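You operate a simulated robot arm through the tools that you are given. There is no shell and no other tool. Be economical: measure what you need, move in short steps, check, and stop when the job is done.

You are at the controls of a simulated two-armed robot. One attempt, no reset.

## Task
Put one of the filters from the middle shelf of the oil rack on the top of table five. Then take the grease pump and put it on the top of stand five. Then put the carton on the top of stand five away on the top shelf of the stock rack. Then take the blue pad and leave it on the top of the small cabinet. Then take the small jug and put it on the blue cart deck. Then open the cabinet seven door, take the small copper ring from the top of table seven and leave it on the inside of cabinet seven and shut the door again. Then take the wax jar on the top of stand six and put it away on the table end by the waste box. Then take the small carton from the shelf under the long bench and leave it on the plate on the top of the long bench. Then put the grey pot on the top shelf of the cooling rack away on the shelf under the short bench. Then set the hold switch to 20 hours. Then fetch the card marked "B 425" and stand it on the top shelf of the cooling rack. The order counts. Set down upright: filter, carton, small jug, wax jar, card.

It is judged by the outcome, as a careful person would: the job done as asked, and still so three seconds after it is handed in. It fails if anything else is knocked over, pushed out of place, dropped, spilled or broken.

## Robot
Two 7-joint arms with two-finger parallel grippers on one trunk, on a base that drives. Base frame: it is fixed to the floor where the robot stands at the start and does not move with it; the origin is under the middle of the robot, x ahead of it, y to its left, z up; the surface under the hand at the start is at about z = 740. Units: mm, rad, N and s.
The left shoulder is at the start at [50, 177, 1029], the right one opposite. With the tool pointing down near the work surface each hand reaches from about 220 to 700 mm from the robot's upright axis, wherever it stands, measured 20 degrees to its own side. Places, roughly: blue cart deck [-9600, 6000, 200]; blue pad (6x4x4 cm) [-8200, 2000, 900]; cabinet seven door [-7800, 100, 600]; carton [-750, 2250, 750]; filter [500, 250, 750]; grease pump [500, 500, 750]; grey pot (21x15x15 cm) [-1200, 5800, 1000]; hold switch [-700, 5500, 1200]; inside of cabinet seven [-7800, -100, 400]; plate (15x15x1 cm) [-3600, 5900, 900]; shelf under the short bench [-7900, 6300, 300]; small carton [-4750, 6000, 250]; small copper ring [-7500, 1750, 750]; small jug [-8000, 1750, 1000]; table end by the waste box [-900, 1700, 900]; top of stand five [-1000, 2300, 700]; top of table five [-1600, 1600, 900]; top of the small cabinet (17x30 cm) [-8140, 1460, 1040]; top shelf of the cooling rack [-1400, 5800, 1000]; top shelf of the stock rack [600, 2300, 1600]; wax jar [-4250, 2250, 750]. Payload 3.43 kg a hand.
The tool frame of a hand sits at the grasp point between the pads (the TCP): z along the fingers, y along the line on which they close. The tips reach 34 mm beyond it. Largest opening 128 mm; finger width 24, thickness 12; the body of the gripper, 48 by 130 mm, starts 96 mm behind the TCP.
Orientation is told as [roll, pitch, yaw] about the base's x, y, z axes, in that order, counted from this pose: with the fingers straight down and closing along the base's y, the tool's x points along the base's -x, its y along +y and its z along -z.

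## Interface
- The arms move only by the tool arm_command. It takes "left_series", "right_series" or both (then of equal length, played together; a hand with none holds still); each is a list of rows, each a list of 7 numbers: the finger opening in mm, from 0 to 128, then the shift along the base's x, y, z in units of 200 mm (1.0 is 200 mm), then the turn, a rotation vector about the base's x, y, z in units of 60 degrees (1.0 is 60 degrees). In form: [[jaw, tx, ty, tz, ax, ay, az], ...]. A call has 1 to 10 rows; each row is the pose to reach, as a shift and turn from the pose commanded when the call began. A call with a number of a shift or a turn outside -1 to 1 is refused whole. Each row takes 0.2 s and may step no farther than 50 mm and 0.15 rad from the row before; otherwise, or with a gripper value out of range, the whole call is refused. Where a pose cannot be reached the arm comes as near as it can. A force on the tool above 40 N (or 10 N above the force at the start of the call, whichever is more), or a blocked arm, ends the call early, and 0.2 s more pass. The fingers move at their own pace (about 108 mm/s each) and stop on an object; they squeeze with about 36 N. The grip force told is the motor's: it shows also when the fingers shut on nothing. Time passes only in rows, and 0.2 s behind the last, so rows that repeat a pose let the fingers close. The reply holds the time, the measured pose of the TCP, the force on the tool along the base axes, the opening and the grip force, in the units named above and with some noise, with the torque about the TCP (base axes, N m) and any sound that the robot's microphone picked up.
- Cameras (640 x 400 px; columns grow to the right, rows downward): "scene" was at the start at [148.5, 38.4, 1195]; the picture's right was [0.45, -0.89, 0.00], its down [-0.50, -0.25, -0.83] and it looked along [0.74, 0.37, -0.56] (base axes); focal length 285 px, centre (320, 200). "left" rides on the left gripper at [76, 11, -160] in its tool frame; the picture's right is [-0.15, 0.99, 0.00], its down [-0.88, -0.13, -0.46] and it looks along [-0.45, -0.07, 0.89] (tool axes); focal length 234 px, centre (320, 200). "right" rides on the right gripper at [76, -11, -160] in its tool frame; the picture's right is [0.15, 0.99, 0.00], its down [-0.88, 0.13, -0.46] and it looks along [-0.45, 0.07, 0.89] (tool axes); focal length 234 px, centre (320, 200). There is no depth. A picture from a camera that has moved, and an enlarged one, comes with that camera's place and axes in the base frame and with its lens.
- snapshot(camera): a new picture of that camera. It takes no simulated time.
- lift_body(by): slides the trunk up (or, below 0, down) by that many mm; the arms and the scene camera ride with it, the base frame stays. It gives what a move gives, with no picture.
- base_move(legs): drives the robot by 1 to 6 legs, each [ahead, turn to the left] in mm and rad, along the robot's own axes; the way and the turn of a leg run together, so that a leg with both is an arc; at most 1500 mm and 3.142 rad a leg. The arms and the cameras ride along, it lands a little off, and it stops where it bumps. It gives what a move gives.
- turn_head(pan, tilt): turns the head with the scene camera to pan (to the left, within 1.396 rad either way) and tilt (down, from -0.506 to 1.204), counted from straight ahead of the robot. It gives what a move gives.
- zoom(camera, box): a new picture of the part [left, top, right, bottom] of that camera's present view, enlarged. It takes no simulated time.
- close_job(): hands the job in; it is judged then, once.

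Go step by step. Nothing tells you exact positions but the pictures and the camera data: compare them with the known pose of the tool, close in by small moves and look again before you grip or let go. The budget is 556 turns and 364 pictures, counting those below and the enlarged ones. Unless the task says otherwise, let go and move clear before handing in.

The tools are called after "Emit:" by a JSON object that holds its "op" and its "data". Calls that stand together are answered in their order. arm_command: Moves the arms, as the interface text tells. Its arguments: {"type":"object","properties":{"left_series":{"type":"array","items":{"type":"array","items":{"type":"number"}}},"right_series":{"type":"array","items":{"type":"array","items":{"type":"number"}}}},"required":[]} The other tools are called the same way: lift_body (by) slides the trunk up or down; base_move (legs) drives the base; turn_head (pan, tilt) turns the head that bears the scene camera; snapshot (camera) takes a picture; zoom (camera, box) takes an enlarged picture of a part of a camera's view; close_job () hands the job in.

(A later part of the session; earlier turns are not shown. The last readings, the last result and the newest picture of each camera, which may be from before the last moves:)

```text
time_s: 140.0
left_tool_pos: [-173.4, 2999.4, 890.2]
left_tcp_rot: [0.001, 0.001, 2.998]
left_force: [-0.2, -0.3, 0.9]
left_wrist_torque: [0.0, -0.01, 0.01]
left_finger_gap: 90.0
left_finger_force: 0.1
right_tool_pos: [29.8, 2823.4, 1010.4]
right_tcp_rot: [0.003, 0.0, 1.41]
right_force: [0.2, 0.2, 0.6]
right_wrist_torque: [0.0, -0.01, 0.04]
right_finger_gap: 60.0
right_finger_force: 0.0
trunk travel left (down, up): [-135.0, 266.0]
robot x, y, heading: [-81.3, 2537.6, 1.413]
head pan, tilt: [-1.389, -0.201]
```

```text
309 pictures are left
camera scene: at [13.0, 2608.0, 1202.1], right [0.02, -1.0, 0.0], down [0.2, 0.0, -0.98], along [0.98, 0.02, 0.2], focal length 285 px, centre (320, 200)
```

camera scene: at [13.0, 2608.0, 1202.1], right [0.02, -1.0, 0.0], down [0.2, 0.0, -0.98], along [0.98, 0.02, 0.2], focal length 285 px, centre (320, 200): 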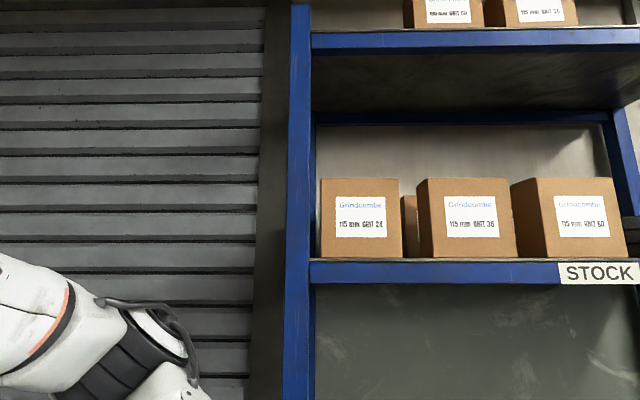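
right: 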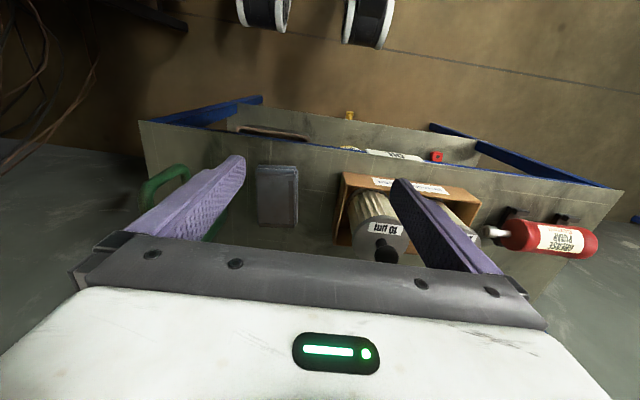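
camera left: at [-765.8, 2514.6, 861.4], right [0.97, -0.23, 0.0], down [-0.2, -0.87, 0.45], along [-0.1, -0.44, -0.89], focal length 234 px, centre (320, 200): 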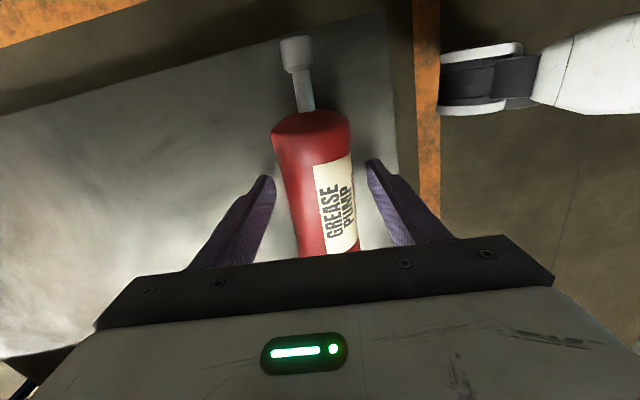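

The top shelf is at about z 1600, with cartons already on it. I'll raise the trunk fully to see what space there is.

Emit:
{"op": "lift_body", "data": {"by": 265}}

Emit:
{"op": "turn_head", "data": {"pan": -1.39, "tilt": 0.0}}

Emit:
{"op": "snapshot", "data": {"camera": "scene"}}

```text
time_s: 142.7
left_tool_pos: [-172.0, 2999.0, 1154.6]
left_tcp_rot: [0.0, 0.001, 2.996]
left_force: [0.6, 0.3, -0.7]
left_wrist_torque: [-0.01, 0.0, 0.03]
left_finger_gap: 89.9
left_finger_force: 0.1
right_tool_pos: [28.3, 2822.7, 1273.9]
right_tcp_rot: [0.002, 0.001, 1.411]
right_force: [0.0, 0.1, -0.5]
right_wrist_torque: [-0.01, -0.01, 0.02]
right_finger_gap: 59.7
right_finger_force: 0.0
trunk travel left (down, up): [-400.0, 1.0]
robot x, y, heading: [-80.0, 2536.6, 1.41]
head pan, tilt: [-1.389, -0.201]
```

```text
time_s: 143.4
left_tool_pos: [-172.7, 2999.0, 1155.3]
left_tcp_rot: [0.0, 0.001, 2.997]
left_force: [0.0, 0.4, -0.1]
left_wrist_torque: [0.01, -0.01, -0.01]
left_finger_gap: 90.2
left_finger_force: 0.0
right_tool_pos: [28.2, 2822.9, 1274.4]
right_tcp_rot: [0.002, -0.001, 1.411]
right_force: [0.0, -0.2, -0.4]
right_wrist_torque: [0.03, -0.01, 0.0]
right_finger_gap: 60.1
right_finger_force: 0.1
trunk travel left (down, up): [-400.0, 1.0]
robot x, y, heading: [-81.8, 2538.6, 1.41]
head pan, tilt: [-1.389, 0.0]
```

```text
308 pictures are left
camera scene: at [19.7, 2608.1, 1449.7], right [0.02, -1.0, 0.0], down [0.0, 0.0, -1.0], along [1.0, 0.02, 0.0], focal length 285 px, centre (320, 200)
```

scene: 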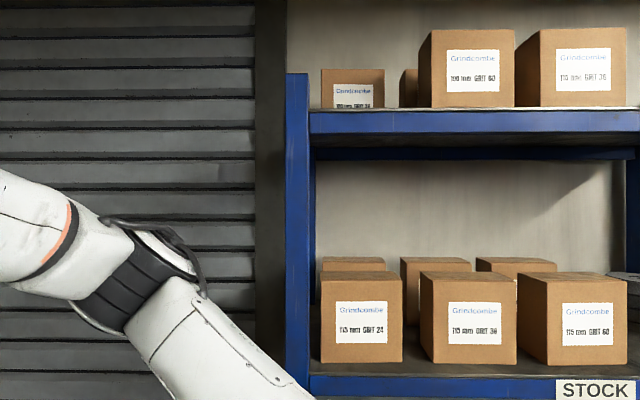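

The shelf surface is at z about 1580 with its front at x about 432, and there's a free front slot at y about 2470–2628. At that height I need a horizontal grip on the carton's narrow width, so I'll first turn the carton on the stand, then regrip it. Back to the stand.

Emit:
{"op": "base_move", "data": {"legs": [[0, 2.0], [250, 0], [0, -0.27]]}}

Emit:
{"op": "lift_body", "data": {"by": -250}}

Emit:
{"op": "turn_head", "data": {"pan": 0.3, "tilt": 0.8}}

Emit:
{"op": "snapshot", "data": {"camera": "scene"}}

Emit:
{"op": "snapshot", "data": {"camera": "left"}}

```text
time_s: 150.9
left_tool_pos: [-764.7, 2307.4, 1155.5]
left_tcp_rot: [0.001, 0.002, -1.557]
left_force: [-1.2, 0.6, -0.4]
left_wrist_torque: [-0.03, 0.01, 0.01]
left_finger_gap: 89.9
left_finger_force: 0.1
right_tool_pos: [-622.4, 2534.5, 1274.6]
right_tcp_rot: [0.002, 0.0, 3.142]
right_force: [-0.4, 0.8, -0.6]
right_wrist_torque: [-0.03, 0.05, 0.03]
right_finger_gap: 60.3
right_finger_force: 0.1
trunk travel left (down, up): [-400.0, 1.0]
robot x, y, heading: [-325.5, 2472.3, 3.142]
head pan, tilt: [-1.389, 0.0]
```

```text
time_s: 153.5
left_tool_pos: [-763.9, 2306.5, 905.4]
left_tcp_rot: [0.001, 0.002, -1.554]
left_force: [-0.3, 0.3, 0.0]
left_wrist_torque: [0.01, 0.0, -0.02]
left_finger_gap: 90.0
left_finger_force: 0.0
right_tool_pos: [-623.5, 2534.9, 1025.1]
right_tcp_rot: [0.001, 0.0, 3.141]
right_force: [-0.1, 0.3, -0.3]
right_wrist_torque: [0.0, -0.03, 0.01]
right_finger_gap: 59.8
right_finger_force: 0.1
trunk travel left (down, up): [-150.0, 251.0]
robot x, y, heading: [-325.2, 2471.2, 3.142]
head pan, tilt: [-1.389, 0.0]
```

```text
time_s: 155.2
left_tool_pos: [-764.8, 2307.7, 905.5]
left_tcp_rot: [0.004, 0.002, -1.556]
left_force: [0.6, -0.1, -0.4]
left_wrist_torque: [0.01, 0.02, -0.02]
left_finger_gap: 89.9
left_finger_force: 0.1
right_tool_pos: [-622.5, 2532.9, 1024.0]
right_tcp_rot: [0.003, 0.001, 3.142]
right_force: [-0.5, 0.4, 0.0]
right_wrist_torque: [0.02, -0.01, -0.03]
right_finger_gap: 59.8
right_finger_force: 0.0
trunk travel left (down, up): [-150.0, 251.0]
robot x, y, heading: [-324.6, 2469.4, 3.137]
head pan, tilt: [0.3, 0.799]
```

```text
307 pictures are left
camera scene: at [-472.4, 2446.4, 1127.6], right [-0.29, 0.96, 0.0], down [0.68, 0.21, -0.7], along [-0.67, -0.21, -0.72], focal length 285 px, centre (320, 200)
```

scene: 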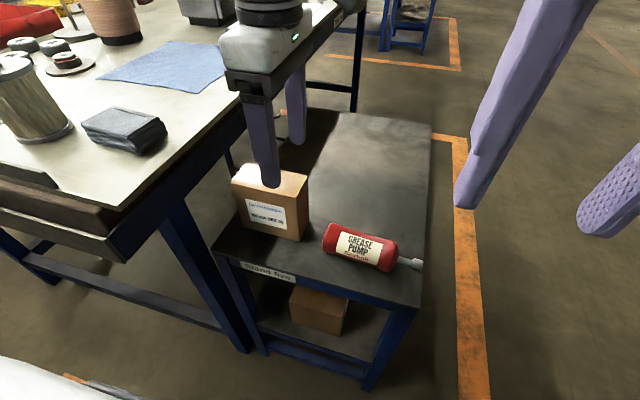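

```text
306 pictures are left
camera left: at [-755.3, 2383.9, 1064.7], right [0.99, -0.13, 0.0], down [-0.12, -0.88, 0.45], along [-0.06, -0.45, -0.89], focal length 234 px, centre (320, 200)
```

left: 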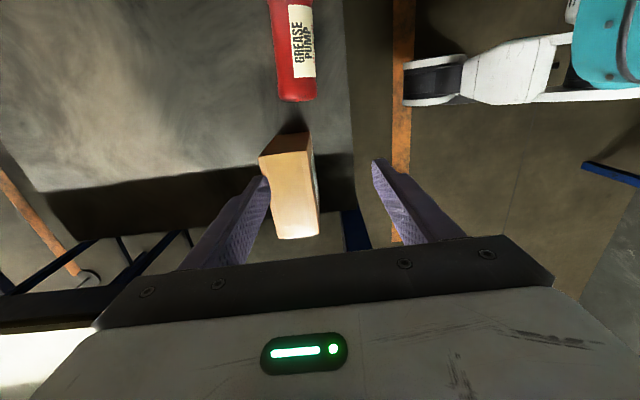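

The carton's top spans about x -838..-780, y 2194..2313 (about 58 × 119 mm), top at z about 793. I'll grip it from above, closing along x.

Emit:
{"op": "arm_command", "data": {"left_series": [[100, -0.11, -0.13, 0, 0, 0, 0], [100, -0.22, -0.27, 0, 0, 0, 0], [100, -0.22, -0.27, -0.2, 0, 0, 0], [100, -0.22, -0.27, -0.35, 0, 0, 0]]}}

Emit:
{"op": "snapshot", "data": {"camera": "left"}}

Emit:
{"op": "zoom", "data": {"camera": "scene", "box": [180, 80, 440, 242]}}

```text
time_s: 156.2
left_tool_pos: [-809.0, 2251.6, 835.0]
left_tcp_rot: [0.002, 0.004, -1.555]
left_force: [-0.6, -1.1, 0.6]
left_wrist_torque: [-0.01, 0.0, 0.0]
left_finger_gap: 100.1
left_finger_force: 0.1
right_tool_pos: [-623.3, 2533.9, 1024.6]
right_tcp_rot: [0.001, 0.0, 3.141]
right_force: [0.7, -0.7, 0.6]
right_wrist_torque: [-0.03, -0.03, 0.04]
right_finger_gap: 60.1
right_finger_force: 0.1
trunk travel left (down, up): [-150.0, 251.0]
robot x, y, heading: [-324.9, 2468.8, 3.141]
head pan, tilt: [0.3, 0.799]
```

```text
305 pictures are left
camera left: at [-799.4, 2327.6, 994.0], right [0.99, -0.13, 0.0], down [-0.12, -0.88, 0.45], along [-0.06, -0.45, -0.89], focal length 234 px, centre (320, 200)
```

left: 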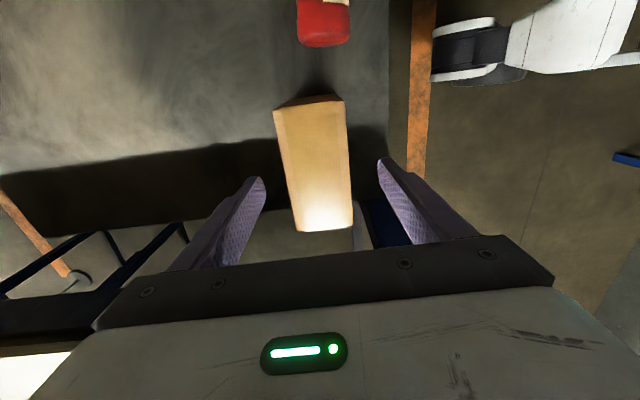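

```text
2.46 times, centred on (310, 161) of scene
camera zoom: at [-472.5, 2446.3, 1127.6], right [-0.3, 0.96, 0.0], down [0.69, 0.21, -0.7], along [-0.67, -0.21, -0.72], focal length 702 px, centre (345, 296)
```

zoom: 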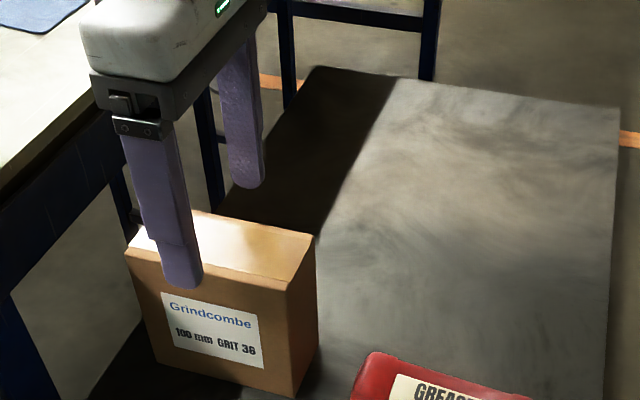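

Well centred. I'll lower to z 755 and close.

Emit:
{"op": "arm_command", "data": {"left_series": [[100, -0.015, 0.01, -0.2, 0, 0, 0], [100, -0.015, 0.01, -0.4, 0, 0, 0], [75, -0.015, 0.01, -0.4, 0, 0, 0], [40, -0.015, 0.01, -0.4, 0, 0, 0], [40, -0.015, 0.01, -0.4, 0, 0, 0], [40, -0.015, 0.01, -0.4, 0, 0, 0]]}}

Emit:
{"op": "zoom", "data": {"camera": "scene", "box": [180, 80, 440, 242]}}

```text
time_s: 157.7
left_tool_pos: [-813.5, 2253.7, 754.0]
left_tcp_rot: [0.003, 0.002, -1.555]
left_force: [2.8, 1.2, -0.4]
left_wrist_torque: [0.0, 0.02, -0.01]
left_finger_gap: 62.2
left_finger_force: 36.4
right_tool_pos: [-623.2, 2535.8, 1025.1]
right_tcp_rot: [0.002, -0.002, 3.139]
right_force: [-0.5, 0.4, -0.5]
right_wrist_torque: [-0.01, -0.02, -0.03]
right_finger_gap: 59.9
right_finger_force: 0.2
trunk travel left (down, up): [-150.0, 251.0]
robot x, y, heading: [-325.3, 2469.2, 3.14]
head pan, tilt: [0.3, 0.799]
```

```text
2.46 times, centred on (310, 161) of scene
camera zoom: at [-472.3, 2446.5, 1127.6], right [-0.3, 0.96, 0.0], down [0.68, 0.21, -0.7], along [-0.67, -0.21, -0.72], focal length 702 px, centre (345, 296)
```

zoom: 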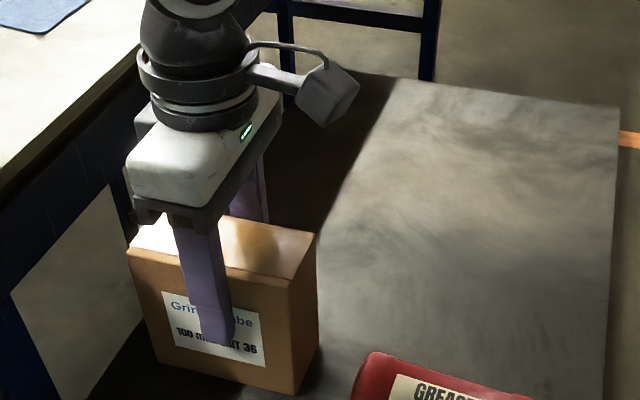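

Gripped. I'll lift 60 mm and rotate the hand back by 90° while bringing it toward the near edge.

Emit:
{"op": "arm_command", "data": {"left_series": [[40, 0, 0, 0.15, 0, 0, 0], [40, 0, 0, 0.3, 0, 0, 0], [40, 0.05, 0, 0.3, 0, 0, -0.125], [40, 0.1, 0, 0.3, 0, 0, -0.25], [40, 0.15, 0, 0.3, 0, 0, -0.375], [40, 0.2, 0, 0.3, 0, 0, -0.5], [40, 0.25, 0, 0.3, 0, 0, -0.625], [40, 0.3, 0, 0.3, 0, 0, -0.75]]}}

Emit:
{"op": "arm_command", "data": {"left_series": [[40, 0, 0, 0, 0, 0, -0.125], [40, 0, 0, 0, 0, 0, -0.25], [40, 0, 0, 0, 0, 0, -0.375], [40, 0, 0, 0, 0, 0, -0.5], [40, 0, 0, 0, 0, 0, -0.625], [40, 0, 0, 0, 0, 0, -0.75], [40, 0, 0, 0, 0, 0, -0.765]]}}

Emit:
{"op": "snapshot", "data": {"camera": "scene"}}

Emit:
{"op": "snapshot", "data": {"camera": "left"}}

```text
time_s: 159.4
left_tool_pos: [-750.6, 2256.3, 815.7]
left_tcp_rot: [0.001, 0.004, -2.344]
left_force: [0.0, -0.1, -9.3]
left_wrist_torque: [0.03, -0.02, 0.01]
left_finger_gap: 62.1
left_finger_force: 35.9
right_tool_pos: [-624.0, 2534.5, 1024.0]
right_tcp_rot: [0.001, 0.0, 3.143]
right_force: [-0.2, -0.1, 0.2]
right_wrist_torque: [0.01, 0.01, 0.02]
right_finger_gap: 59.8
right_finger_force: 0.2
trunk travel left (down, up): [-150.0, 251.0]
robot x, y, heading: [-325.0, 2464.6, 3.144]
head pan, tilt: [0.3, 0.799]
```

```text
time_s: 161.1
left_tool_pos: [-752.6, 2255.2, 815.6]
left_tcp_rot: [0.0, 0.004, 3.14]
left_force: [0.4, 0.8, -9.8]
left_wrist_torque: [0.0, -0.01, 0.0]
left_finger_gap: 61.9
left_finger_force: 36.8
right_tool_pos: [-623.6, 2534.0, 1024.6]
right_tcp_rot: [-0.001, 0.0, 3.142]
right_force: [0.1, 0.3, -0.5]
right_wrist_torque: [0.02, 0.03, 0.02]
right_finger_gap: 60.1
right_finger_force: 0.1
trunk travel left (down, up): [-150.0, 251.0]
robot x, y, heading: [-326.5, 2471.2, 3.143]
head pan, tilt: [0.3, 0.799]
```

```text
302 pictures are left
camera scene: at [-472.9, 2446.1, 1127.4], right [-0.3, 0.96, 0.0], down [0.69, 0.21, -0.7], along [-0.67, -0.21, -0.72], focal length 285 px, centre (320, 200)
```

scene: 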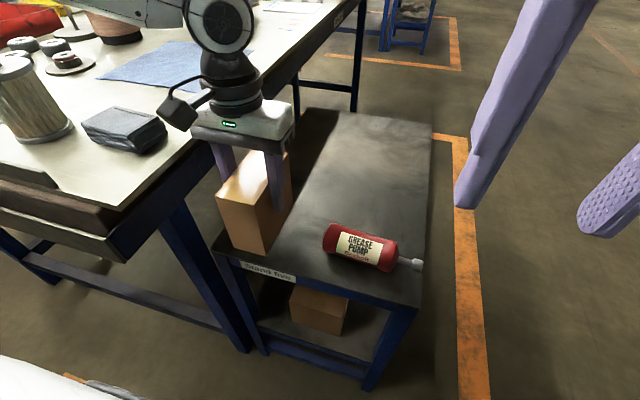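

```text
301 pictures are left
camera left: at [-677.1, 2244.9, 974.4], right [-0.15, -0.99, 0.0], down [-0.88, 0.13, 0.45], along [-0.45, 0.07, -0.89], focal length 234 px, centre (320, 200)
```

left: 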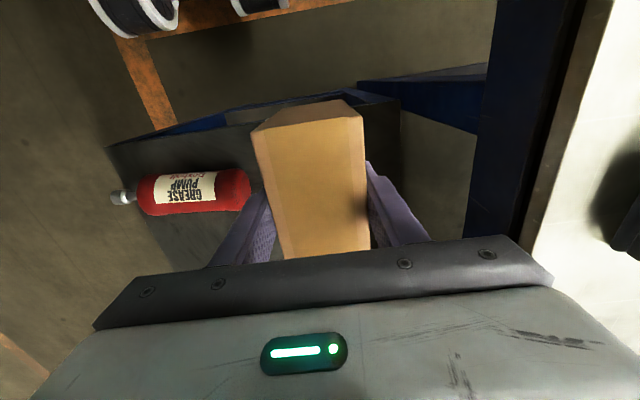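

The carton is rotated. The stand's edge is at x about -705, so I'll move 40 mm farther in and set it down.

Emit:
{"op": "arm_command", "data": {"left_series": [[40, -0.2, 0, 0, 0, 0, 0], [40, -0.2, 0, -0.15, 0, 0, 0], [40, -0.2, 0, -0.26, 0, 0, 0], [40, -0.2, 0, -0.28, 0, 0, 0], [40, -0.2, 0, -0.3, 0, 0, 0], [40, -0.2, 0, -0.315, 0, 0, 0]]}}

```text
time_s: 162.4
left_tool_pos: [-792.9, 2254.9, 754.8]
left_tcp_rot: [0.001, 0.002, 3.143]
left_force: [0.4, -4.0, 10.1]
left_wrist_torque: [0.13, -1.15, -0.29]
left_finger_gap: 62.0
left_finger_force: 36.2
right_tool_pos: [-623.4, 2533.5, 1024.2]
right_tcp_rot: [0.002, -0.002, -3.142]
right_force: [-0.7, -0.3, 0.2]
right_wrist_torque: [0.02, 0.03, 0.0]
right_finger_gap: 59.9
right_finger_force: 0.1
trunk travel left (down, up): [-150.0, 251.0]
robot x, y, heading: [-325.2, 2471.5, 3.142]
head pan, tilt: [0.3, 0.799]
```

Touched down. Releasing and rising.

Emit:
{"op": "arm_command", "data": {"left_series": [[62, 0, 0, 0.01, 0, 0, 0], [80, 0, 0, 0.01, 0, 0, 0], [96, 0, 0, 0.01, 0, 0, 0], [96, 0, 0, 0.2, 0, 0, 0], [96, 0, 0, 0.4, 0, 0, 0], [96, 0.1, 0, 0.6, 0, 0, 0], [96, 0.3, 0, 0.65, 0, 0, 0], [96, 0.5, 0, 0.65, 0, 0, 0], [96, 0.7, 0, 0.65, 0, 0, 0]]}}

Emit:
{"op": "snapshot", "data": {"camera": "scene"}}

```text
time_s: 164.4
left_tool_pos: [-651.8, 2254.3, 883.4]
left_tcp_rot: [0.002, 0.002, 3.141]
left_force: [-0.4, -0.6, 0.4]
left_wrist_torque: [0.03, -0.01, 0.0]
left_finger_gap: 95.9
left_finger_force: 0.0
right_tool_pos: [-623.5, 2533.5, 1024.2]
right_tcp_rot: [0.003, -0.001, -3.141]
right_force: [0.9, -0.5, 0.2]
right_wrist_torque: [-0.01, 0.05, -0.03]
right_finger_gap: 60.1
right_finger_force: 0.1
trunk travel left (down, up): [-150.0, 251.0]
robot x, y, heading: [-324.0, 2471.3, 3.14]
head pan, tilt: [0.3, 0.799]
```

```text
300 pictures are left
camera scene: at [-472.2, 2446.3, 1127.6], right [-0.3, 0.96, 0.0], down [0.68, 0.21, -0.7], along [-0.67, -0.21, -0.72], focal length 285 px, centre (320, 200)
```

scene: 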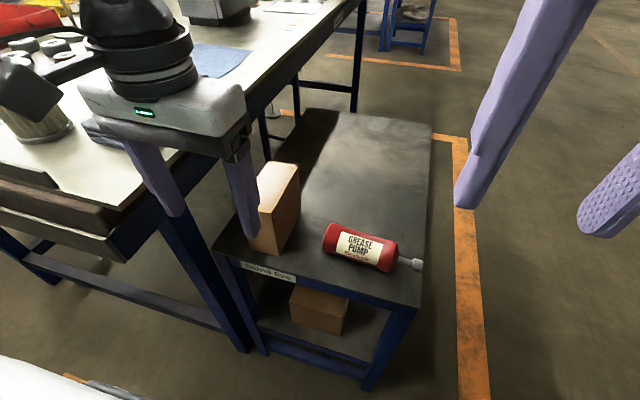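

The carton stands turned, narrow side toward me. I'll back up and pitch the left hand to horizontal, pointing forward.

Emit:
{"op": "base_move", "data": {"legs": [[-180, 0]]}}

Emit:
{"op": "arm_command", "data": {"left_series": [[96, 0, 0, 0, 0, 0.125, 0], [96, 0, 0, 0, 0, 0.25, 0], [96, 0, 0, 0, 0, 0.375, 0], [96, 0, 0, 0, 0, 0.5, 0], [96, 0, 0, 0, 0, 0.625, 0], [96, 0, 0, 0, 0, 0.75, 0]]}}

Emit:
{"op": "arm_command", "data": {"left_series": [[96, 0, 0, 0, 0, 0.125, 0], [96, 0, 0, 0, 0, 0.25, 0], [96, 0, 0, 0, 0, 0.375, 0], [96, 0, 0, 0, 0, 0.5, 0], [96, 0, 0, 0, 0, 0.625, 0], [96, 0, 0, 0, 0, 0.75, 0]]}}

Emit:
{"op": "snapshot", "data": {"camera": "scene"}}

Emit:
{"op": "snapshot", "data": {"camera": "left"}}

```text
time_s: 165.9
left_tool_pos: [-473.6, 2254.4, 883.1]
left_tcp_rot: [0.002, 0.002, 3.142]
left_force: [-0.4, 0.2, -0.1]
left_wrist_torque: [-0.02, 0.05, 0.05]
left_finger_gap: 96.0
left_finger_force: 0.0
right_tool_pos: [-444.5, 2534.8, 1025.2]
right_tcp_rot: [0.001, 0.001, -3.14]
right_force: [0.4, -0.6, 1.5]
right_wrist_torque: [0.02, -0.02, -0.01]
right_finger_gap: 60.1
right_finger_force: 0.2
trunk travel left (down, up): [-150.0, 251.0]
robot x, y, heading: [-142.2, 2471.5, -3.144]
head pan, tilt: [0.3, 0.799]
```

```text
time_s: 167.3
left_tool_pos: [-549.2, 2273.8, 933.1]
left_tcp_rot: [0.001, -0.783, 3.141]
left_force: [0.8, -1.1, -0.2]
left_wrist_torque: [0.01, 0.02, 0.02]
left_finger_gap: 95.9
left_finger_force: 0.0
left hand out of reach, approached as far as the arm can: row 4, 5, 6
right_tool_pos: [-443.9, 2534.7, 1024.1]
right_tcp_rot: [0.002, -0.001, -3.142]
right_force: [0.7, -0.5, -1.7]
right_wrist_torque: [-0.03, 0.0, 0.01]
right_finger_gap: 60.0
right_finger_force: 0.0
trunk travel left (down, up): [-150.0, 251.0]
robot x, y, heading: [-145.3, 2468.3, -3.142]
head pan, tilt: [0.3, 0.799]
```

```text
time_s: 168.8
left_tool_pos: [-646.2, 2282.1, 925.3]
left_tcp_rot: [-0.144, -1.557, -2.997]
left_force: [0.9, -0.5, 0.8]
left_wrist_torque: [0.01, 0.01, 0.0]
left_finger_gap: 96.2
left_finger_force: 0.1
left hand out of reach, approached as far as the arm can: row 1, 2, 3, 4, 5, 6
right_tool_pos: [-444.0, 2533.5, 1025.1]
right_tcp_rot: [0.001, -0.002, -3.139]
right_force: [0.8, -0.1, 1.2]
right_wrist_torque: [0.03, 0.02, 0.02]
right_finger_gap: 60.0
right_finger_force: 0.0
trunk travel left (down, up): [-150.0, 251.0]
robot x, y, heading: [-146.9, 2469.1, -3.142]
head pan, tilt: [0.3, 0.799]
```

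```text
299 pictures are left
camera scene: at [-293.1, 2445.6, 1127.8], right [-0.3, 0.96, 0.0], down [0.68, 0.21, -0.7], along [-0.67, -0.21, -0.72], focal length 285 px, centre (320, 200)
```

scene: 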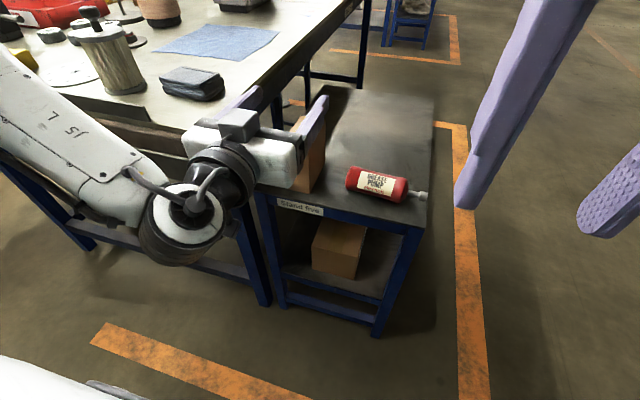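

```text
298 pictures are left
camera left: at [-486.3, 2272.2, 849.8], right [0.0, -0.99, 0.14], down [0.44, 0.13, 0.89], along [-0.9, 0.06, 0.44], focal length 234 px, centre (320, 200)
```

left: 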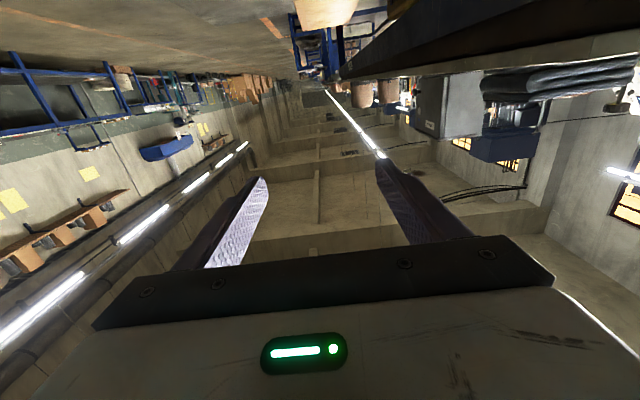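

The hand is now horizontal at [-646, 2282, 925]. I'll lower the trunk to bring it to carton height, in front of the carton.

Emit:
{"op": "lift_body", "data": {"by": -140}}

Emit:
{"op": "arm_command", "data": {"left_series": [[96, 0, -0.06, -0.05, 0, 0, 0], [96, 0, -0.135, -0.15, 0, 0, 0], [96, 0, -0.135, -0.22, 0, 0, 0]]}}

Emit:
{"op": "snapshot", "data": {"camera": "scene"}}

Emit:
{"op": "snapshot", "data": {"camera": "left"}}

```text
time_s: 170.4
left_tool_pos: [-647.3, 2283.0, 783.9]
left_tcp_rot: [0.025, -1.554, 3.117]
left_force: [-0.3, -0.8, -0.5]
left_wrist_torque: [-0.01, -0.02, -0.01]
left_finger_gap: 96.0
left_finger_force: 0.0
right_tool_pos: [-444.6, 2535.1, 882.8]
right_tcp_rot: [0.001, 0.0, -3.141]
right_force: [-0.6, -0.6, 0.0]
right_wrist_torque: [-0.01, -0.01, -0.03]
right_finger_gap: 60.1
right_finger_force: 0.0
trunk travel left (down, up): [-10.0, 391.0]
robot x, y, heading: [-146.1, 2469.0, -3.141]
head pan, tilt: [0.3, 0.799]
```

```text
time_s: 171.2
left_tool_pos: [-648.1, 2257.1, 739.9]
left_tcp_rot: [0.056, -1.554, 3.085]
left_force: [-0.1, 0.3, 0.8]
left_wrist_torque: [0.0, 0.0, 0.02]
left_finger_gap: 96.1
left_finger_force: 0.1
right_tool_pos: [-445.3, 2534.4, 883.8]
right_tcp_rot: [0.001, 0.001, -3.143]
right_force: [-0.5, 0.1, 0.2]
right_wrist_torque: [0.0, 0.02, 0.0]
right_finger_gap: 60.1
right_finger_force: 0.0
trunk travel left (down, up): [-10.0, 391.0]
robot x, y, heading: [-147.1, 2472.3, -3.141]
head pan, tilt: [0.3, 0.799]
```

```text
297 pictures are left
camera scene: at [-293.9, 2446.3, 987.6], right [-0.3, 0.96, 0.0], down [0.68, 0.21, -0.7], along [-0.67, -0.21, -0.72], focal length 285 px, centre (320, 200)
```

scene: 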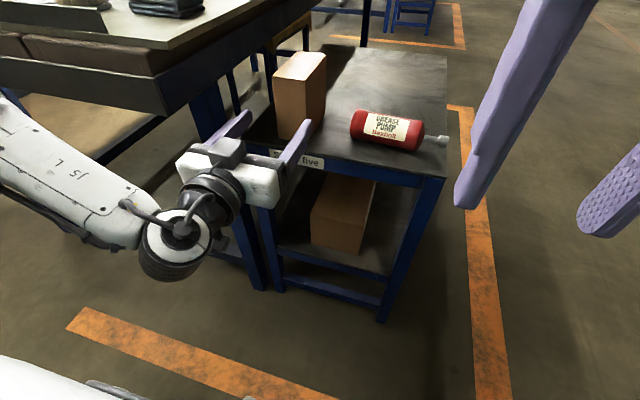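

```text
296 pictures are left
camera left: at [-487.4, 2246.2, 666.1], right [0.0, -0.99, 0.15], down [0.44, 0.13, 0.89], along [-0.9, 0.07, 0.44], focal length 234 px, centre (320, 200)
```

left: 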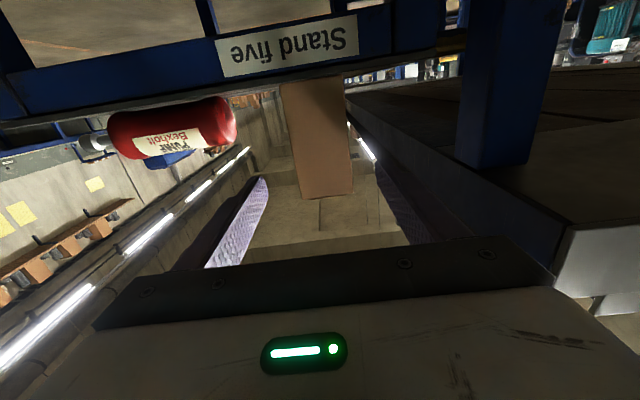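

The hand is centred on the carton (y 2257). I'll drive forward 125 mm so the fingers straddle it.

Emit:
{"op": "base_move", "data": {"legs": [[70, 0]]}}

Emit:
{"op": "snapshot", "data": {"camera": "left"}}

Emit:
{"op": "snapshot", "data": {"camera": "scene"}}

```text
time_s: 172.2
left_tool_pos: [-717.5, 2256.2, 740.6]
left_tcp_rot: [0.023, -1.553, 3.12]
left_force: [0.6, -0.5, -0.2]
left_wrist_torque: [-0.01, 0.02, 0.01]
left_finger_gap: 96.0
left_finger_force: 0.0
right_tool_pos: [-514.8, 2533.4, 884.0]
right_tcp_rot: [0.003, 0.001, -3.14]
right_force: [0.3, 0.4, 0.8]
right_wrist_torque: [-0.02, 0.0, 0.01]
right_finger_gap: 59.7
right_finger_force: 0.1
trunk travel left (down, up): [-10.0, 391.0]
robot x, y, heading: [-214.6, 2473.6, -3.142]
head pan, tilt: [0.3, 0.799]
```

```text
295 pictures are left
camera left: at [-556.5, 2246.0, 666.3], right [0.0, -0.99, 0.15], down [0.44, 0.13, 0.89], along [-0.9, 0.07, 0.44], focal length 234 px, centre (320, 200)
```

left: 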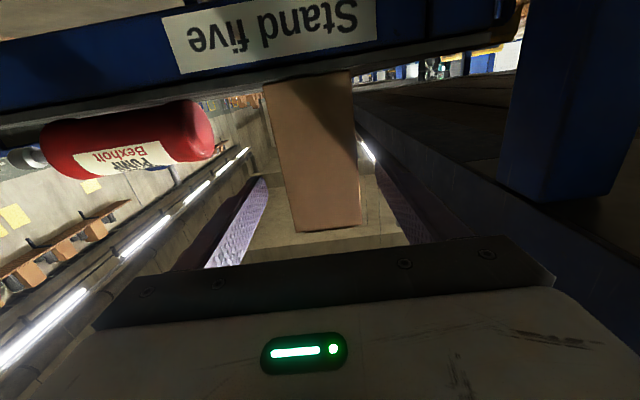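

```text
294 pictures are left
camera scene: at [-363.1, 2446.2, 987.6], right [-0.3, 0.95, 0.0], down [0.68, 0.21, -0.7], along [-0.67, -0.21, -0.72], focal length 285 px, centre (320, 200)
```

scene: 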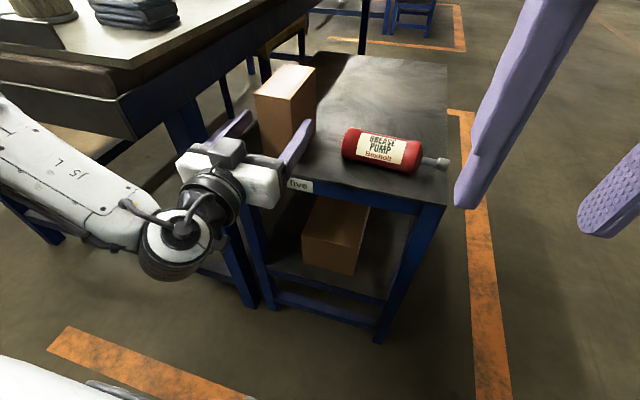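

Aligned and centred. I'll advance another 58 mm and grip.

Emit:
{"op": "base_move", "data": {"legs": [[58, 0]]}}

Emit:
{"op": "arm_command", "data": {"left_series": [[75, 0, 0, 0, 0, 0, 0], [40, 0, 0, 0, 0, 0, 0], [40, 0, 0, 0, 0, 0, 0], [40, 0, 0, 0, 0, 0, 0], [40, 0, 0, 0.05, 0, 0, 0], [40, 0, 0, 0.15, 0, 0, 0]]}}

Emit:
{"op": "snapshot", "data": {"camera": "scene"}}

Emit:
{"op": "snapshot", "data": {"camera": "left"}}

```text
time_s: 173.2
left_tool_pos: [-773.9, 2255.7, 741.1]
left_tcp_rot: [0.024, -1.553, 3.121]
left_force: [0.3, -0.5, 0.5]
left_wrist_torque: [0.01, -0.03, 0.04]
left_finger_gap: 96.0
left_finger_force: 0.0
right_tool_pos: [-570.2, 2533.8, 883.3]
right_tcp_rot: [0.001, 0.0, -3.141]
right_force: [0.2, 0.3, 0.0]
right_wrist_torque: [0.02, 0.03, 0.0]
right_finger_gap: 60.0
right_finger_force: 0.1
trunk travel left (down, up): [-10.0, 391.0]
robot x, y, heading: [-271.7, 2471.2, -3.147]
head pan, tilt: [0.3, 0.799]
```

```text
time_s: 174.6
left_tool_pos: [-774.5, 2255.1, 766.6]
left_tcp_rot: [0.031, -1.55, 3.115]
left_force: [0.6, -0.1, -9.6]
left_wrist_torque: [0.02, -0.23, 0.0]
left_finger_gap: 61.9
left_finger_force: 36.0
right_tool_pos: [-571.1, 2533.9, 883.0]
right_tcp_rot: [0.002, 0.0, -3.142]
right_force: [-0.1, 1.2, 0.0]
right_wrist_torque: [0.03, -0.03, 0.02]
right_finger_gap: 60.3
right_finger_force: 0.1
trunk travel left (down, up): [-10.0, 391.0]
robot x, y, heading: [-269.4, 2471.7, -3.144]
head pan, tilt: [0.3, 0.799]
```

```text
293 pictures are left
camera scene: at [-420.1, 2445.9, 987.3], right [-0.3, 0.96, 0.0], down [0.69, 0.21, -0.7], along [-0.67, -0.21, -0.72], focal length 285 px, centre (320, 200)
```

scene: 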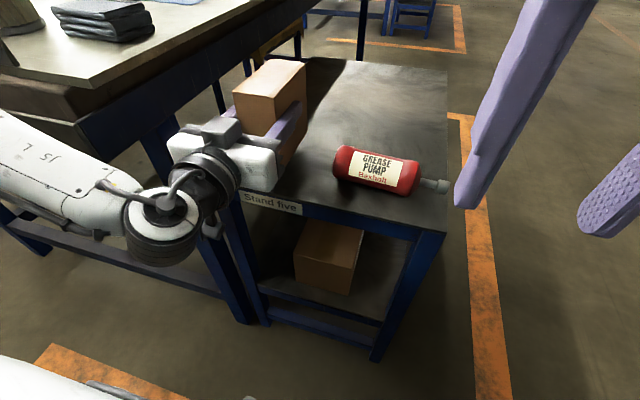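

```text
292 pictures are left
camera left: at [-613.3, 2245.6, 694.8], right [0.0, -0.99, 0.15], down [0.44, 0.13, 0.89], along [-0.9, 0.07, 0.43], focal length 234 px, centre (320, 200)
```

left: 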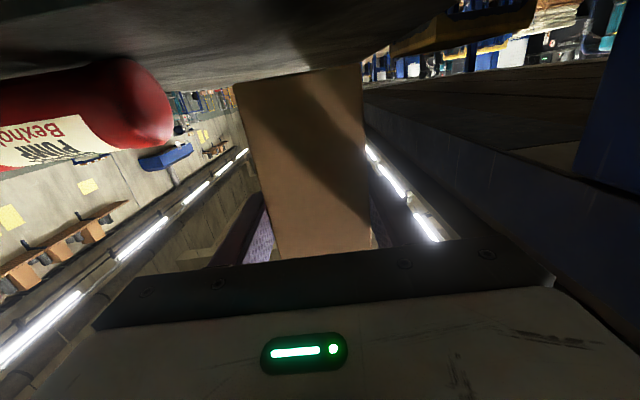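

The carton is held securely, upright. I'll raise the trunk, back away slightly, and turn towards the stock rack.

Emit:
{"op": "lift_body", "data": {"by": 330}}

Emit:
{"op": "base_move", "data": {"legs": [[-50, 0], [0, 1.57], [140, 0], [0, 1.57]]}}

Emit:
{"op": "turn_head", "data": {"pan": 0.3, "tilt": -0.1}}

Emit:
{"op": "snapshot", "data": {"camera": "scene"}}

```text
time_s: 177.8
left_tool_pos: [-773.9, 2254.5, 1098.1]
left_tcp_rot: [0.01, -1.553, 3.132]
left_force: [0.2, -0.6, -10.3]
left_wrist_torque: [-0.05, -0.21, -0.02]
left_finger_gap: 61.9
left_finger_force: 35.7
right_tool_pos: [-570.1, 2534.2, 1213.1]
right_tcp_rot: [0.002, 0.001, -3.141]
right_force: [1.3, 0.0, 0.7]
right_wrist_torque: [0.05, 0.02, -0.03]
right_finger_gap: 60.1
right_finger_force: 0.1
trunk travel left (down, up): [-340.0, 61.0]
robot x, y, heading: [-273.5, 2474.0, -3.144]
head pan, tilt: [0.3, 0.799]
```

```text
time_s: 187.2
left_tool_pos: [286.1, 2532.5, 1097.8]
left_tcp_rot: [0.009, -1.554, -0.043]
left_force: [0.4, 0.2, -9.5]
left_wrist_torque: [0.04, 0.24, 0.05]
left_finger_gap: 61.9
left_finger_force: 36.2
right_tool_pos: [71.4, 2259.8, 1214.7]
right_tcp_rot: [0.003, 0.0, -0.034]
right_force: [1.0, 0.2, -0.2]
right_wrist_torque: [0.01, 0.03, 0.01]
right_finger_gap: 60.0
right_finger_force: 0.0
trunk travel left (down, up): [-340.0, 61.0]
robot x, y, heading: [-222.8, 2332.7, -0.036]
head pan, tilt: [0.3, 0.799]
```

```text
time_s: 188.4
left_tool_pos: [286.5, 2531.0, 1097.5]
left_tcp_rot: [0.019, -1.553, -0.055]
left_force: [-0.3, -0.6, -10.4]
left_wrist_torque: [0.01, 0.22, -0.02]
left_finger_gap: 61.9
left_finger_force: 35.8
right_tool_pos: [73.0, 2260.6, 1213.7]
right_tcp_rot: [0.0, 0.0, -0.034]
right_force: [-0.3, 0.4, 0.1]
right_wrist_torque: [-0.02, 0.02, -0.04]
right_finger_gap: 60.1
right_finger_force: 0.1
trunk travel left (down, up): [-340.0, 61.0]
robot x, y, heading: [-222.5, 2335.4, -0.032]
head pan, tilt: [0.3, -0.099]
```

```text
291 pictures are left
camera scene: at [-70.1, 2353.1, 1398.2], right [0.26, -0.96, 0.0], down [0.09, 0.03, -1.0], along [0.96, 0.26, 0.1], focal length 285 px, centre (320, 200)
```

scene: 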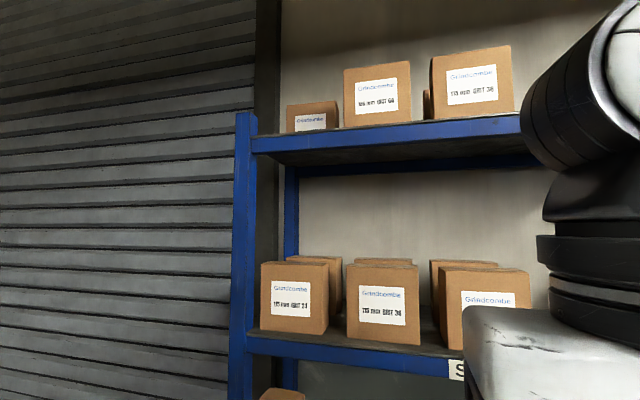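

The free slot on the top shelf is y about 2439–2615, shelf z about 1581, and my carton is already at y 2531. I'll raise trunk and arm while staying in front of the rack.

Emit:
{"op": "lift_body", "data": {"by": 60}}

Emit:
{"op": "arm_command", "data": {"left_series": [[40, 0, 0, 0.2, 0, 0, 0], [40, 0, 0, 0.4, 0, 0, 0], [40, 0, 0, 0.6, 0, 0, 0], [40, 0, 0, 0.8, 0, 0, 0], [40, 0, 0, 1.0, 0, 0, 0]]}}

Emit:
{"op": "arm_command", "data": {"left_series": [[40, 0, 0, 0.2, 0, 0, 0], [40, 0, 0, 0.4, 0, 0, 0], [40, 0, 0, 0.6, 0, 0, 0], [40, 0, 0, 0.8, 0, 0, 0], [40, 0, 0, 1.0, 0, 0, 0]]}}

Emit:
{"op": "snapshot", "data": {"camera": "scene"}}

```text
time_s: 189.4
left_tool_pos: [286.6, 2531.1, 1158.8]
left_tcp_rot: [0.021, -1.551, -0.054]
left_force: [-0.2, -0.3, -8.9]
left_wrist_torque: [0.03, 0.27, 0.01]
left_finger_gap: 62.1
left_finger_force: 36.6
right_tool_pos: [72.7, 2260.2, 1274.3]
right_tcp_rot: [0.0, 0.001, -0.035]
right_force: [0.6, -0.3, -1.0]
right_wrist_torque: [0.0, -0.01, 0.03]
right_finger_gap: 60.0
right_finger_force: 0.1
trunk travel left (down, up): [-400.0, 1.0]
robot x, y, heading: [-222.6, 2331.6, -0.036]
head pan, tilt: [0.3, -0.099]
```

```text
time_s: 190.6
left_tool_pos: [287.4, 2531.3, 1355.5]
left_tcp_rot: [0.006, -1.549, -0.04]
left_force: [-0.4, -0.1, -9.4]
left_wrist_torque: [0.0, 0.25, 0.01]
left_finger_gap: 61.9
left_finger_force: 36.2
left hand out of reach, approached as far as the arm can: row 1, 2, 3
right_tool_pos: [71.3, 2260.1, 1274.0]
right_tcp_rot: [0.002, 0.001, -0.035]
right_force: [-0.2, 0.0, -0.1]
right_wrist_torque: [-0.05, 0.01, -0.04]
right_finger_gap: 60.1
right_finger_force: 0.1
trunk travel left (down, up): [-400.0, 1.0]
robot x, y, heading: [-224.5, 2335.1, -0.036]
head pan, tilt: [0.3, -0.099]
```

```text
time_s: 191.8
left_tool_pos: [284.9, 2532.2, 1557.8]
left_tcp_rot: [0.106, -1.553, -0.139]
left_force: [0.1, -0.9, -9.7]
left_wrist_torque: [0.0, 0.24, 0.0]
left_finger_gap: 61.8
left_finger_force: 36.0
right_tool_pos: [71.2, 2259.8, 1273.8]
right_tcp_rot: [0.001, 0.0, -0.033]
right_force: [-0.1, -0.3, -0.5]
right_wrist_torque: [0.0, 0.02, 0.0]
right_finger_gap: 59.8
right_finger_force: 0.0
trunk travel left (down, up): [-400.0, 1.0]
robot x, y, heading: [-223.7, 2330.0, -0.037]
head pan, tilt: [0.3, -0.099]
```

```text
290 pictures are left
camera scene: at [-70.7, 2352.7, 1458.4], right [0.26, -0.96, 0.0], down [0.1, 0.03, -1.0], along [0.96, 0.26, 0.1], focal length 285 px, centre (320, 200)
```

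scene: 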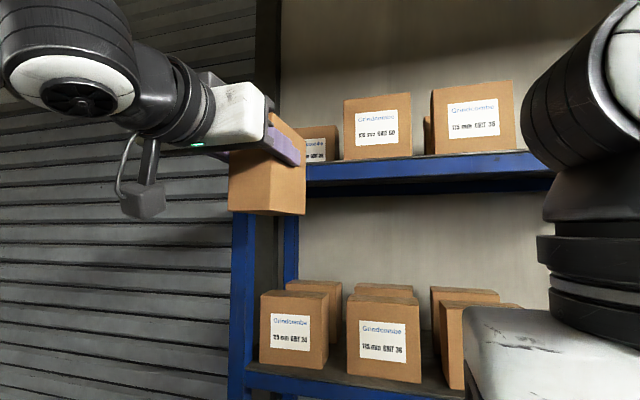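

Now up another 115 mm to clear the shelf.

Emit:
{"op": "arm_command", "data": {"left_series": [[40, 0, 0, 0.2, 0, 0, 0], [40, 0, 0, 0.4, 0, 0, 0], [40, 0, 0, 0.58, 0, 0, 0]]}}

Emit:
{"op": "snapshot", "data": {"camera": "scene"}}

Emit:
{"op": "snapshot", "data": {"camera": "left"}}

```text
time_s: 192.6
left_tool_pos: [286.2, 2533.0, 1671.1]
left_tcp_rot: [0.105, -1.55, -0.139]
left_force: [0.4, -0.5, -9.5]
left_wrist_torque: [0.01, 0.26, -0.03]
left_finger_gap: 62.1
left_finger_force: 36.0
right_tool_pos: [73.5, 2259.8, 1272.9]
right_tcp_rot: [0.001, 0.001, -0.034]
right_force: [0.5, -0.6, 0.8]
right_wrist_torque: [-0.03, 0.04, 0.0]
right_finger_gap: 59.8
right_finger_force: 0.0
trunk travel left (down, up): [-400.0, 1.0]
robot x, y, heading: [-223.5, 2332.0, -0.031]
head pan, tilt: [0.3, -0.099]
```

```text
289 pictures are left
camera scene: at [-69.4, 2353.0, 1458.2], right [0.26, -0.96, 0.0], down [0.09, 0.03, -1.0], along [0.96, 0.26, 0.1], focal length 285 px, centre (320, 200)
```

scene: 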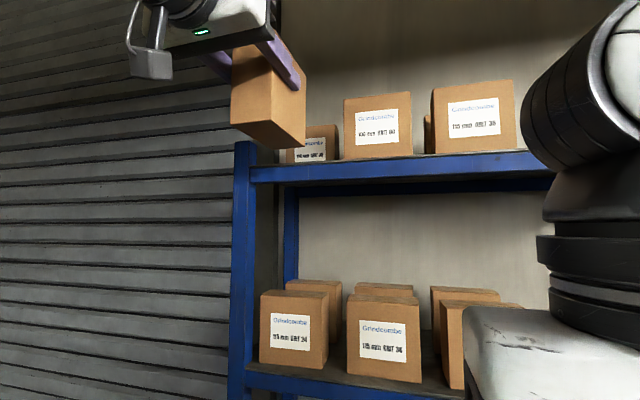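

```text
288 pictures are left
camera left: at [125.3, 2551.0, 1598.1], right [0.04, 0.99, 0.15], down [-0.44, -0.12, 0.89], along [0.9, -0.1, 0.43], focal length 234 px, centre (320, 200)
```

left: 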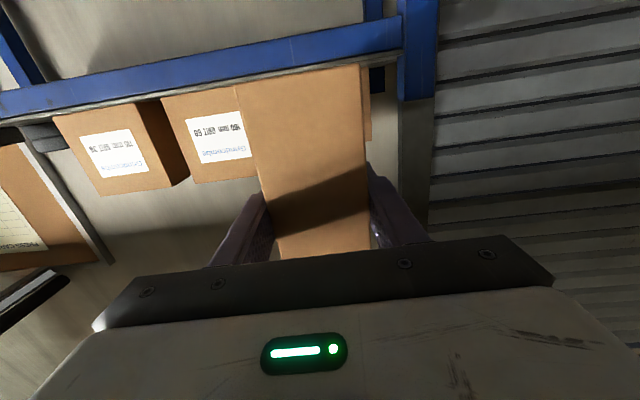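

The carton is lined up with the slot and 20 mm above shelf level. I'll drive forward 150 mm, then check.

Emit:
{"op": "base_move", "data": {"legs": [[140, 0.015]]}}

Emit:
{"op": "turn_head", "data": {"pan": 0.3, "tilt": -0.3}}

Emit:
{"op": "snapshot", "data": {"camera": "scene"}}

Emit:
{"op": "snapshot", "data": {"camera": "left"}}

```text
time_s: 194.0
left_tool_pos: [421.3, 2535.7, 1672.5]
left_tcp_rot: [0.012, -1.551, -0.03]
left_force: [0.9, -0.2, -8.4]
left_wrist_torque: [-0.02, 0.24, 0.04]
left_finger_gap: 61.8
left_finger_force: 35.9
right_tool_pos: [214.5, 2260.4, 1274.0]
right_tcp_rot: [0.001, -0.001, -0.018]
right_force: [-0.1, 0.1, -0.4]
right_wrist_torque: [-0.03, 0.01, -0.04]
right_finger_gap: 60.3
right_finger_force: 0.0
trunk travel left (down, up): [-400.0, 1.0]
robot x, y, heading: [-85.6, 2330.2, -0.021]
head pan, tilt: [0.3, -0.099]
```

```text
time_s: 194.7
left_tool_pos: [421.5, 2537.1, 1671.1]
left_tcp_rot: [0.016, -1.551, -0.034]
left_force: [-1.3, -0.7, -9.6]
left_wrist_torque: [0.02, 0.21, 0.01]
left_finger_gap: 62.1
left_finger_force: 36.4
right_tool_pos: [213.8, 2261.6, 1272.7]
right_tcp_rot: [0.003, 0.001, -0.021]
right_force: [0.0, 0.3, 0.0]
right_wrist_torque: [0.02, 0.01, 0.0]
right_finger_gap: 60.1
right_finger_force: 0.0
trunk travel left (down, up): [-400.0, 1.0]
robot x, y, heading: [-80.9, 2329.4, -0.021]
head pan, tilt: [0.3, -0.3]
```

```text
287 pictures are left
camera scene: at [61.2, 2349.4, 1475.0], right [0.28, -0.96, 0.0], down [0.28, 0.08, -0.96], along [0.92, 0.26, 0.29], focal length 285 px, centre (320, 200)
```

scene: 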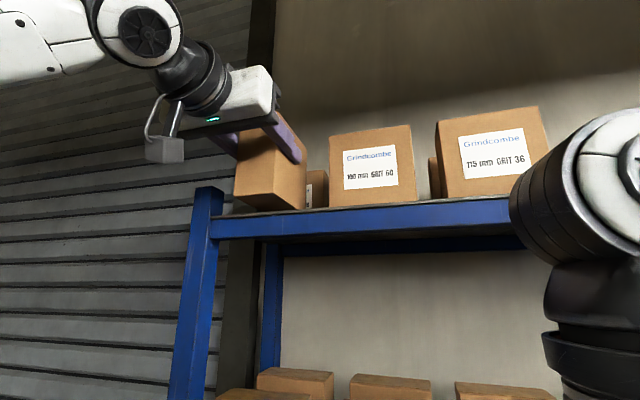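

```text
286 pictures are left
camera left: at [260.6, 2552.5, 1598.6], right [0.02, 0.99, 0.15], down [-0.44, -0.12, 0.89], along [0.9, -0.08, 0.43], focal length 234 px, centre (320, 200)
```

left: 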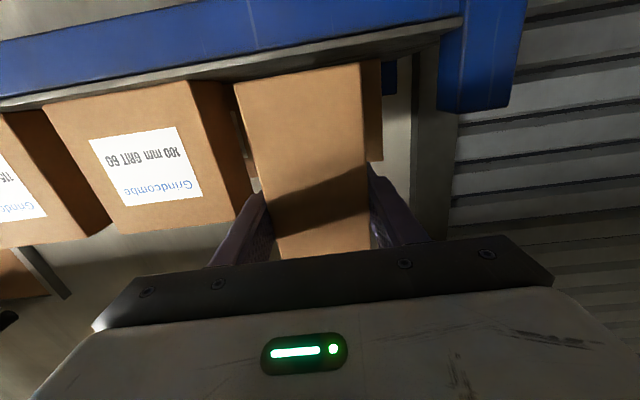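

There's good clearance on both sides. I'll go forward the last 55 mm.

Emit:
{"op": "base_move", "data": {"legs": [[58, 0]]}}

Emit:
{"op": "snapshot", "data": {"camera": "scene"}}

Emit:
{"op": "snapshot", "data": {"camera": "left"}}

```text
time_s: 195.7
left_tool_pos: [480.8, 2536.0, 1671.0]
left_tcp_rot: [0.015, -1.549, -0.03]
left_force: [0.3, -0.2, -9.8]
left_wrist_torque: [0.0, 0.25, -0.02]
left_finger_gap: 62.1
left_finger_force: 35.6
right_tool_pos: [272.4, 2260.5, 1274.0]
right_tcp_rot: [0.002, 0.0, -0.02]
right_force: [0.9, -0.7, -1.1]
right_wrist_torque: [0.0, 0.08, 0.02]
right_finger_gap: 60.0
right_finger_force: 0.1
trunk travel left (down, up): [-400.0, 1.0]
robot x, y, heading: [-26.4, 2329.1, -0.02]
head pan, tilt: [0.3, -0.3]
```

```text
285 pictures are left
camera scene: at [120.4, 2348.2, 1474.9], right [0.28, -0.96, 0.0], down [0.28, 0.08, -0.96], along [0.92, 0.27, 0.29], focal length 285 px, centre (320, 200)
```

scene: 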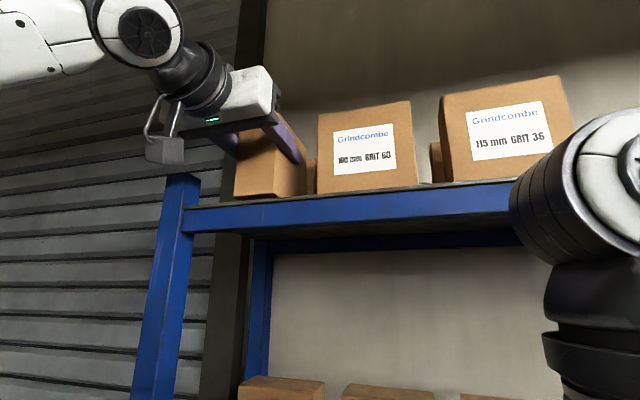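

```text
284 pictures are left
camera left: at [319.9, 2551.5, 1598.4], right [0.02, 0.99, 0.15], down [-0.44, -0.12, 0.89], along [0.9, -0.08, 0.43], focal length 234 px, centre (320, 200)
```

left: 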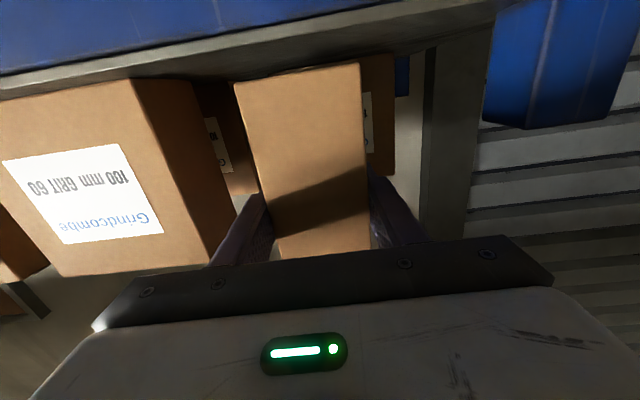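

The carton's near face is just inside the shelf edge. Lowering slowly to contact.

Emit:
{"op": "arm_command", "data": {"left_series": [[40, 0, 0, -0.03, 0, 0, 0], [40, 0, 0, -0.06, 0, 0, 0], [40, 0, 0, -0.08, 0, 0, 0], [40, 0, 0, -0.1, 0, 0, 0], [40, 0, 0, -0.12, 0, 0, 0], [40, 0, 0, -0.14, 0, 0, 0], [40, 0, 0, -0.16, 0, 0, 0]]}}

Emit:
{"op": "snapshot", "data": {"camera": "scene"}}

```text
time_s: 197.3
left_tool_pos: [476.2, 2536.4, 1645.0]
left_tcp_rot: [-0.019, -1.565, 0.002]
left_force: [3.8, 0.9, 28.8]
left_wrist_torque: [0.05, 0.08, -0.11]
left_finger_gap: 61.8
left_finger_force: 35.9
right_tool_pos: [268.2, 2259.7, 1274.8]
right_tcp_rot: [0.003, -0.003, -0.02]
right_force: [0.2, 0.8, -0.3]
right_wrist_torque: [0.01, -0.01, -0.03]
right_finger_gap: 59.7
right_finger_force: 0.1
trunk travel left (down, up): [-400.0, 1.0]
robot x, y, heading: [-26.4, 2329.5, -0.021]
head pan, tilt: [0.3, -0.3]
```

```text
283 pictures are left
camera scene: at [116.5, 2347.0, 1475.5], right [0.28, -0.96, 0.0], down [0.29, 0.08, -0.95], along [0.92, 0.26, 0.3], focal length 285 px, centre (320, 200)
```

scene: 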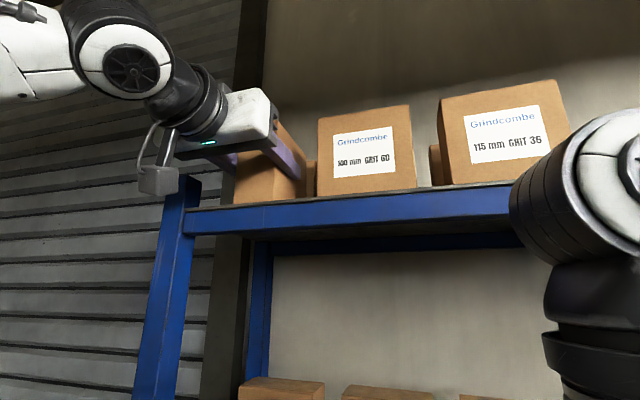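

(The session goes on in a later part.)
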